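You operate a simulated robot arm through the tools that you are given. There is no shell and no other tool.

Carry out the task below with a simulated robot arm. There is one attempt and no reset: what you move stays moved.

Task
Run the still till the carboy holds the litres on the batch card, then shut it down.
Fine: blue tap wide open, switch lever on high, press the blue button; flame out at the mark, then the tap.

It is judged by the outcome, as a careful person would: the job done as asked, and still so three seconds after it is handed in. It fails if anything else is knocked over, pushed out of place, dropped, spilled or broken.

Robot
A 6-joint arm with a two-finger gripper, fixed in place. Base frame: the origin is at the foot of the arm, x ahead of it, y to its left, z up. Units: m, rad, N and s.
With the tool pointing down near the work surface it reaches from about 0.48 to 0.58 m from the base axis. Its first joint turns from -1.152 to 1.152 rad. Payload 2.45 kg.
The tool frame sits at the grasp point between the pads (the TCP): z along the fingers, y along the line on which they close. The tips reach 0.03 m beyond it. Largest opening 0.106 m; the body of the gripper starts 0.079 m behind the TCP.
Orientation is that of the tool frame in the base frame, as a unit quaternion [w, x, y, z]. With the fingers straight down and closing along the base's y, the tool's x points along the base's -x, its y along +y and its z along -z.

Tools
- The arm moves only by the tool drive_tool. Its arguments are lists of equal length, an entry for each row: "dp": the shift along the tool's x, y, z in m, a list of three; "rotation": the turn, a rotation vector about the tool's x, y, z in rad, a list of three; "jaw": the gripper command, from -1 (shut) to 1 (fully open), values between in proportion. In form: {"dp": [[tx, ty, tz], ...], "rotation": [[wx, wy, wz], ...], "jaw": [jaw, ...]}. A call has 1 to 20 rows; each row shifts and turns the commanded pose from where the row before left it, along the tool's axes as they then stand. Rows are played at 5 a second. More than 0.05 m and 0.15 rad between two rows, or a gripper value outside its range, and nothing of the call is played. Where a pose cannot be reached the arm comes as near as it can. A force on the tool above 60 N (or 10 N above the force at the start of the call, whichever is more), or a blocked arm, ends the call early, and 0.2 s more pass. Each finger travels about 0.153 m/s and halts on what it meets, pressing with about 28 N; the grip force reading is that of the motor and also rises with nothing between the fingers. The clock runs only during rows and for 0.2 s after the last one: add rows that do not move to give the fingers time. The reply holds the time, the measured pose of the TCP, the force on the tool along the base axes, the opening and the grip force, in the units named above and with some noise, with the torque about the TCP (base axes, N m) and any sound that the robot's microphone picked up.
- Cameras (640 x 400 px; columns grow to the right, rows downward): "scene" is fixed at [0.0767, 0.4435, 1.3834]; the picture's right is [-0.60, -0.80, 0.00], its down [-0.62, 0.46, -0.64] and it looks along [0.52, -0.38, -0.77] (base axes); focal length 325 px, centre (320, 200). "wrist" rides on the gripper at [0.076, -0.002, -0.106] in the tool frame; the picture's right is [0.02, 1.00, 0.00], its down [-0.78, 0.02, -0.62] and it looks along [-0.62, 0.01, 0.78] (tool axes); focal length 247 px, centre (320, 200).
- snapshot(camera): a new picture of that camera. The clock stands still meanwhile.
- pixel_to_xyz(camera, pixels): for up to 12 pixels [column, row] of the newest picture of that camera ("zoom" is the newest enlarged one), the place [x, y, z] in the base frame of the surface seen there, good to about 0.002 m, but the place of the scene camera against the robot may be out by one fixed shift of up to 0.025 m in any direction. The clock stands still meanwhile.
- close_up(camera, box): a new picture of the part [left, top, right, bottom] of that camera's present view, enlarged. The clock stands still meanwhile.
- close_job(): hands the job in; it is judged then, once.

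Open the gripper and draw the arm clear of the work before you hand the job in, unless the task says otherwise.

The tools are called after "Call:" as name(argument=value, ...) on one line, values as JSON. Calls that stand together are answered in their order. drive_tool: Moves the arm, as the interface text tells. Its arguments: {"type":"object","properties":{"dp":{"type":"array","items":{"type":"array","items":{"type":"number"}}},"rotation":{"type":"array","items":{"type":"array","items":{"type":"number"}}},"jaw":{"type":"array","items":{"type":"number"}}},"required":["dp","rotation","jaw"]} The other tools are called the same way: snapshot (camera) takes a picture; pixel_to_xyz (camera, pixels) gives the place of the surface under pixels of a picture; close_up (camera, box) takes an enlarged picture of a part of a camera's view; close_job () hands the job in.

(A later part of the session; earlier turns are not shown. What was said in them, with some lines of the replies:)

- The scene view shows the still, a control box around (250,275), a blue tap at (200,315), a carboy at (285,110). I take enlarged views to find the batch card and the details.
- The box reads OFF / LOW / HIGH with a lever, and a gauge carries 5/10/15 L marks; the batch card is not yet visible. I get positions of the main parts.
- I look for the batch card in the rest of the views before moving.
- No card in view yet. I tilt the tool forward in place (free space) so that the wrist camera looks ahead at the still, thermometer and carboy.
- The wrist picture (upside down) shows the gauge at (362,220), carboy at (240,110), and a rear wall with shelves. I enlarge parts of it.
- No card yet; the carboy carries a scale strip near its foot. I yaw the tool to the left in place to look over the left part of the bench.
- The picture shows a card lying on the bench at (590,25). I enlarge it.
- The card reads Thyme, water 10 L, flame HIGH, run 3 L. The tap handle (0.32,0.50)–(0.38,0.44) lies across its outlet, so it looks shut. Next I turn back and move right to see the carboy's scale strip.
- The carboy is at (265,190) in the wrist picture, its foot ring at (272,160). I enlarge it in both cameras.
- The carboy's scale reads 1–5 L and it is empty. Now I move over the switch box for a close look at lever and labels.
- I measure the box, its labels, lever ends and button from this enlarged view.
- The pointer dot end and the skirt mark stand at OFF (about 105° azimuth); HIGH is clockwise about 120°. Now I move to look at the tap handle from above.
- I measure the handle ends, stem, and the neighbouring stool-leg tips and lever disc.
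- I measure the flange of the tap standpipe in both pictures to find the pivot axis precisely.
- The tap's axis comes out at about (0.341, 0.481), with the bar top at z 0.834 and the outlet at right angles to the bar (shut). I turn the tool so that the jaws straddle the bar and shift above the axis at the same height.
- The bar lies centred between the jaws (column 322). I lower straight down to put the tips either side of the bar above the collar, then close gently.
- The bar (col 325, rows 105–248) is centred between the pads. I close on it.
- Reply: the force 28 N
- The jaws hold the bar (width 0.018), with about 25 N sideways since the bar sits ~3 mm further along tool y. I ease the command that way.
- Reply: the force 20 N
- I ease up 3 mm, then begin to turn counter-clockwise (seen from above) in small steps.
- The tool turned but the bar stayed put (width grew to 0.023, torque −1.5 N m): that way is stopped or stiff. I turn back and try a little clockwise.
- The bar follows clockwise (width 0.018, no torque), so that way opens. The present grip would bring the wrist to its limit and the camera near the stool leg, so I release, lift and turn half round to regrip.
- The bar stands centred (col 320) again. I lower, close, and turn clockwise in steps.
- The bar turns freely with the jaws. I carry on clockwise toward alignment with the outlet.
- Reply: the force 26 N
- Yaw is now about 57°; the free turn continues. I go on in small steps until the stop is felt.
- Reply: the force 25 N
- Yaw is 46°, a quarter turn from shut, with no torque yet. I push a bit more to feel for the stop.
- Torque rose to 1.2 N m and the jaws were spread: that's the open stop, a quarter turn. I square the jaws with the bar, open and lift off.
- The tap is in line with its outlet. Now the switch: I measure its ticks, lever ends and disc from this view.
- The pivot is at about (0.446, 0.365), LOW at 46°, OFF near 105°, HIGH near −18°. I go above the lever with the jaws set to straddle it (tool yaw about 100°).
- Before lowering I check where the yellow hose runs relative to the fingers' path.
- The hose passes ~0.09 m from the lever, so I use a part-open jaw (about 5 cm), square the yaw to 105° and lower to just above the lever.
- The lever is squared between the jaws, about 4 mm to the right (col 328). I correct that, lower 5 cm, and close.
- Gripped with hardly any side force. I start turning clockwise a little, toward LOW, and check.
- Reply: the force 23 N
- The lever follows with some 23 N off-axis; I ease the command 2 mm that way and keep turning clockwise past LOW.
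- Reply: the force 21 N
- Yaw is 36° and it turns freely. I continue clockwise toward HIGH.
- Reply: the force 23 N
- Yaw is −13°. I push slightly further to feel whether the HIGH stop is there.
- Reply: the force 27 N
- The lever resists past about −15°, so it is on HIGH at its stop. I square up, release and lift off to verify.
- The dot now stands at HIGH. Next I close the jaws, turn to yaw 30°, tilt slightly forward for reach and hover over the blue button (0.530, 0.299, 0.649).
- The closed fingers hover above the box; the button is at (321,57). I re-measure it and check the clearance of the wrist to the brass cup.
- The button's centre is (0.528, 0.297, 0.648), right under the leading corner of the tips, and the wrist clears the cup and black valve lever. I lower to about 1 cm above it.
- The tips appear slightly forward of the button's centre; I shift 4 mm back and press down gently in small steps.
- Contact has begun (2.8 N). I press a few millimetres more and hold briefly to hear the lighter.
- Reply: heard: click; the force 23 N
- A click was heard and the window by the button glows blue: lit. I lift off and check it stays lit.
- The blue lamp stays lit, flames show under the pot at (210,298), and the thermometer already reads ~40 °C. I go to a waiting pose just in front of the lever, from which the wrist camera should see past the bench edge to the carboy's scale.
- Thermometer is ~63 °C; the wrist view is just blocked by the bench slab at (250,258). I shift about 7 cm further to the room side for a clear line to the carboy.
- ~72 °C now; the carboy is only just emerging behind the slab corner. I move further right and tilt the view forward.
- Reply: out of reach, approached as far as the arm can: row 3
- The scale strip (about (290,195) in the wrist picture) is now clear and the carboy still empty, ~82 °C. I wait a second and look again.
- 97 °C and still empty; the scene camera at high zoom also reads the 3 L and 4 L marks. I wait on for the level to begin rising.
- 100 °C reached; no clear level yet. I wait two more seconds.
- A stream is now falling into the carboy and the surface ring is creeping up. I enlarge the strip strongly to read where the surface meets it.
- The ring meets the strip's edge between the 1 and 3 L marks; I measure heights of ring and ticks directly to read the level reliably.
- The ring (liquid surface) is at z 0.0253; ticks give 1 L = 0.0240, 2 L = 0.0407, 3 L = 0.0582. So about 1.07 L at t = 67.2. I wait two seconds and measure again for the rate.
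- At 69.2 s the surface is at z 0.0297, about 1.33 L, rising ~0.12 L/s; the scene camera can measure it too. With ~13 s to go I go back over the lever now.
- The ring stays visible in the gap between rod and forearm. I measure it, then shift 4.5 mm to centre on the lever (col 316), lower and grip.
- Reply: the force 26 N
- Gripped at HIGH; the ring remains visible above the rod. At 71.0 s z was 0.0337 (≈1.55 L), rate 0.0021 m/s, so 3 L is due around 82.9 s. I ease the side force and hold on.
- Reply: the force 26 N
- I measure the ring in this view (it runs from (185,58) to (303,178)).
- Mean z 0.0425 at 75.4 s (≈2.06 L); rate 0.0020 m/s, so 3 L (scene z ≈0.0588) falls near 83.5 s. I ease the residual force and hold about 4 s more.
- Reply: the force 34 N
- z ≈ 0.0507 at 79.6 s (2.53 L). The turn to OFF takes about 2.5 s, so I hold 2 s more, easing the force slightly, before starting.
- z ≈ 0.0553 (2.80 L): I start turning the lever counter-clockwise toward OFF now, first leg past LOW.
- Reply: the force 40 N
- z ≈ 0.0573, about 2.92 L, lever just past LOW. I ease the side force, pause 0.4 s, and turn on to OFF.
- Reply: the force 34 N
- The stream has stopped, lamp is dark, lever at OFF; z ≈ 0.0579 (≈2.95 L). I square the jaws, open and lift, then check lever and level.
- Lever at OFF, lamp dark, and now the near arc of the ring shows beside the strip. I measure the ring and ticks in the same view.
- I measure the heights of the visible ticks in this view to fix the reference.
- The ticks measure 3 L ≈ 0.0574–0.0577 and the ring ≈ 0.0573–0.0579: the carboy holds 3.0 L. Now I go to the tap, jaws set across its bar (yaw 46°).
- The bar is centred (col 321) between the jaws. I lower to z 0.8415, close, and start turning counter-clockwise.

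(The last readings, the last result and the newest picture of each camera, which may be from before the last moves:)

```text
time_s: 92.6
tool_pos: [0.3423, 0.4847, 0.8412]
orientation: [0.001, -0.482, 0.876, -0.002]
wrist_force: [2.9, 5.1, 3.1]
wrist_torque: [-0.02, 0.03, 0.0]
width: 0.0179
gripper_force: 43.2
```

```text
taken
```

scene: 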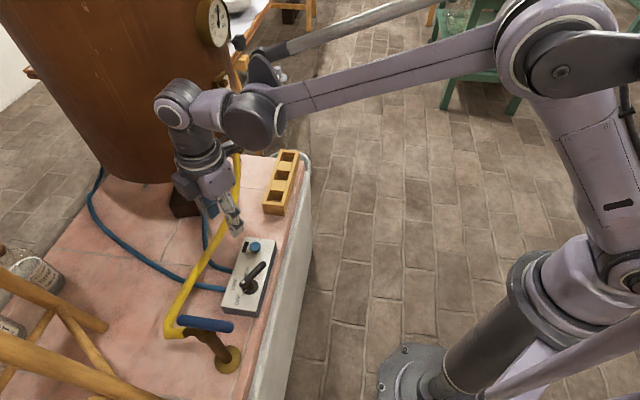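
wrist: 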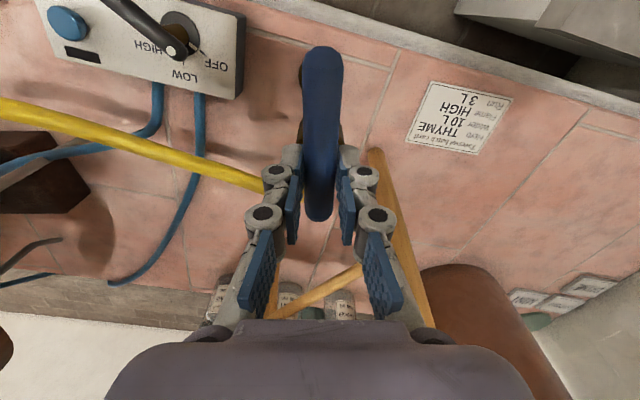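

The bar follows freely. I continue counter-clockwise to the shut position.

Call:
drive_tool(dp=[[0, 0, 0], [0, 0, 0], [0, 0, 0], [0, 0, 0], [0, 0, 0], [0, 0, 0], [0, 0, 0], [0, 0, 0], [0, 0, 0], [0, 0, 0], [0, 0, 0], [0, 0, 0], [0, 0, 0], [0, 0, 0]], rotation=[[0, 0, -0.105], [0, 0, -0.105], [0, 0, -0.105], [0, 0, -0.105], [0, 0, -0.105], [0, 0, -0.105], [0, 0, -0.105], [0, 0, -0.105], [0, 0, -0.105], [0, 0, -0.105], [0, 0, -0.105], [0, 0, -0.105], [0, 0, -0.105], [0, 0, 0]], jaw=[-1, -1, -1, -1, -1, -1, -1, -1, -1, -1, -1, -1, -1, -1])

Call:
snapshot(camera="wrist")

```text
time_s: 95.6
tool_pos: [0.3436, 0.4825, 0.8413]
orientation: [-0.002, 0.926, -0.377, 0.003]
wrist_force: [12.3, 12.6, 13.1]
wrist_torque: [0.54, 0.0, -0.61]
width: 0.0181
gripper_force: 43.4
```

```text
taken
```

wrist: 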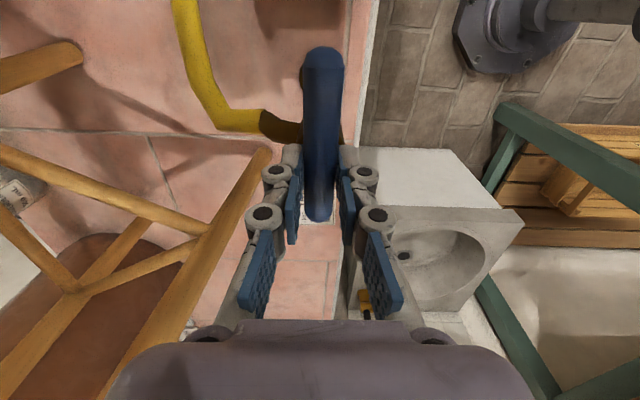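

Yaw is 135.7° and resistance begins (torque −0.6): almost at the stop. I push slightly into the stop to be sure it is shut.

Call:
drive_tool(dp=[[0, 0, 0], [0, 0, 0], [0, 0, 0]], rotation=[[0, 0, -0.05], [0, 0, -0.03], [0, 0, 0]], jaw=[-1, -1, -1])

```text
time_s: 96.4
tool_pos: [0.3435, 0.4837, 0.841]
orientation: [-0.003, 0.94, -0.34, 0.004]
wrist_force: [19.0, 9.2, 20.3]
wrist_torque: [0.23, -0.3, -1.19]
width: 0.0196
gripper_force: 44.7
```

Torque −1.2 N m with the jaws spreading: the shut stop is reached. I square up, open and lift off.

Call:
drive_tool(dp=[[0, 0, 0], [0, 0, 0], [0, 0, 0], [0, 0, 0], [0, 0, -0.03], [0, 0, -0.03], [0, 0, -0.03], [0, 0, -0.03], [0, 0, 0]], rotation=[[0, 0, 0.07], [0, 0, 0], [0, 0, 0], [0, 0, 0], [0, 0, 0], [0, 0, 0], [0, 0, 0], [0, 0, 0], [0, 0, 0]], jaw=[-1, 0.3, 0.3, 0.3, 0.3, 0.3, 0.3, 0.3, 0.3])

Call:
snapshot(camera="wrist")

Call:
snapshot(camera="scene")

```text
time_s: 98.4
tool_pos: [0.3426, 0.4844, 0.9618]
orientation: [0.0, 0.928, -0.372, 0.002]
wrist_force: [0.3, -0.2, -0.7]
wrist_torque: [-0.04, -0.02, -0.02]
width: 0.0687
gripper_force: 0.0
```

```text
taken
```

wrist: 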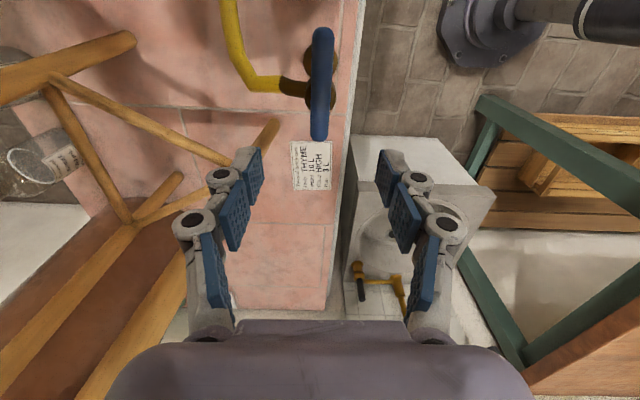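

```text
taken
```

scene: 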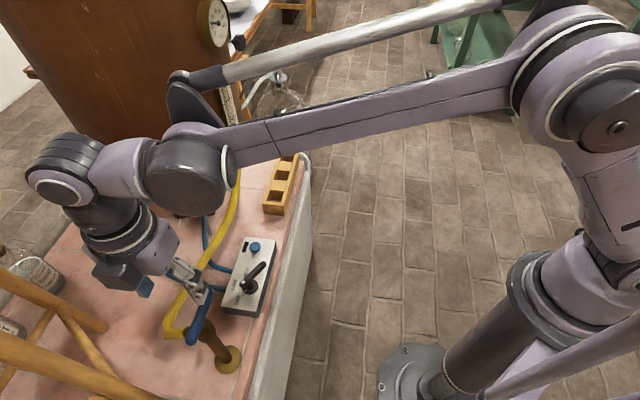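

The handle again lies across its outlet: shut. I draw the arm back toward its starting place, jaws open, and turn the wrist back.

Call:
drive_tool(dp=[[0, 0, -0.02], [0.0242, 0.037, 0], [0.0242, 0.037, 0], [0.0242, 0.037, 0], [0.0242, 0.037, 0], [0.0242, 0.037, 0], [0.0242, 0.037, 0], [0, 0, 0], [0, 0, 0], [0, 0, 0], [0, 0, 0], [0, 0, 0], [0, 0, 0], [0, 0, 0], [0, 0, 0], [0, 0, 0], [0, 0, 0], [0, 0, 0], [0, 0, 0], [0, 0, 0]], rotation=[[0, 0, 0], [0, 0, 0], [0, 0, 0], [0, 0, 0], [0, 0, 0], [0, 0, 0], [0, 0, 0], [0, 0, 0.14], [0, 0, 0.14], [0, 0, 0.14], [0, 0, 0.14], [0, 0, 0.14], [0, 0, 0.14], [0, 0, 0.14], [0, 0, 0.14], [0, 0, 0.14], [0, 0, 0.14], [0, 0, 0.14], [0, 0, 0.14], [0, 0, 0]], jaw=[1, 1, 1, 1, 1, 1, 1, 1, 1, 1, 1, 1, 1, 1, 1, 1, 1, 1, 1, 1])

Call:
snapshot(camera="wrist")

Call:
snapshot(camera="scene")

Call:
close_up(camera="scene", box=[300, 150, 320, 180])

Call:
close_up(camera="scene", box=[150, 220, 290, 380])

```text
time_s: 102.6
tool_pos: [0.2935, 0.2219, 0.9809]
orientation: [0.0, -0.342, 0.94, -0.001]
wrist_force: [0.3, 0.3, 1.3]
wrist_torque: [0.02, 0.03, -0.03]
width: 0.1057
gripper_force: 0.0
```

```text
taken
```

wrist: 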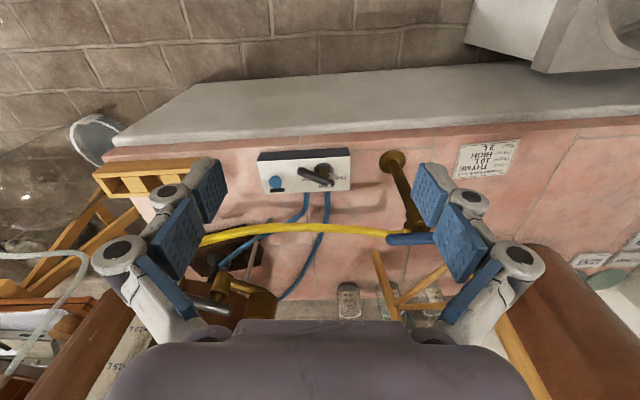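

```text
taken
```

scene: 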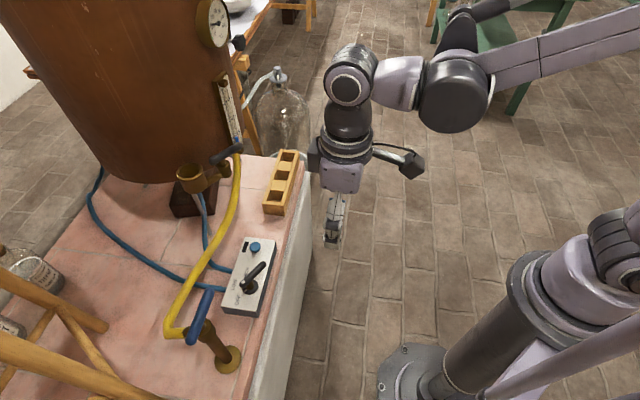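

```text
13.33 times, centred on (310, 165) of scene
```

zoom: 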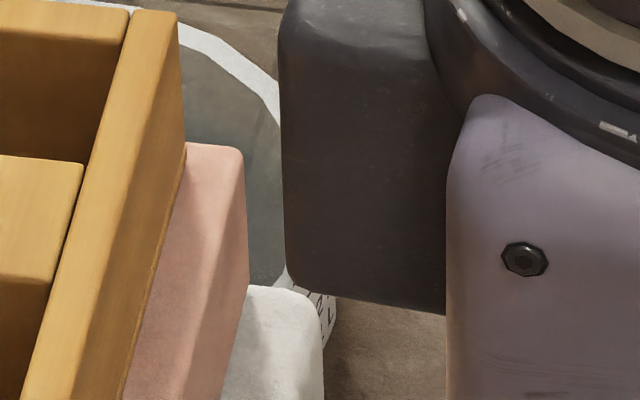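

```text
2.50 times, centred on (220, 300) of scene
```

zoom: 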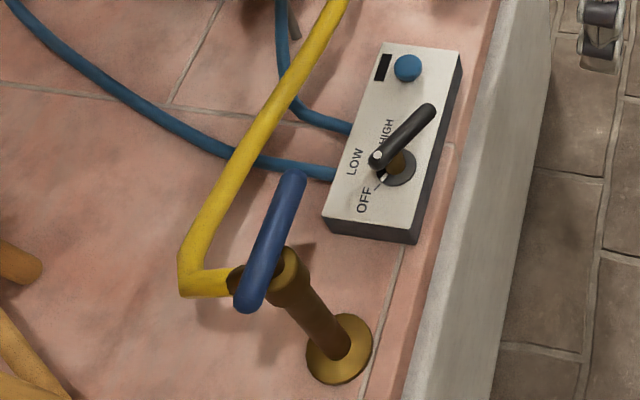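

Lever on OFF, lamp dark, tap across its outlet as at the start, level unchanged at 3 L, arm clear with jaws open and nothing displaced. I hand the job in.

Call:
close_job()

```text
The job is handed in.
```

The still has been run and shut down, and the carboy holds 3 L, the amount on the batch card. I read the level from the camera against the carboy's scale, so allow about 0.05 L either way.

- **Start:** I turned the blue tap a quarter turn to its open stop and set the switch lever to HIGH. Then I pressed the blue button; it clicked and the lamp lit.
- **Stop:** I began turning the lever back at about 2.8 L, and the flow had stopped by the time it reached OFF. The lever passed through LOW on the way, for about a second.
- **Tap:** With the flame out, I closed the tap back to its stop. The level had not moved when I checked again afterwards.

The arm is clear of the work with the gripper open, and the last pictures show nothing knocked over or out of place.

The card also says 10 L of water. The gauge on the still read somewhere between 5 and 10 L before the run. You didn't ask me to fill it, so I left it as it was.
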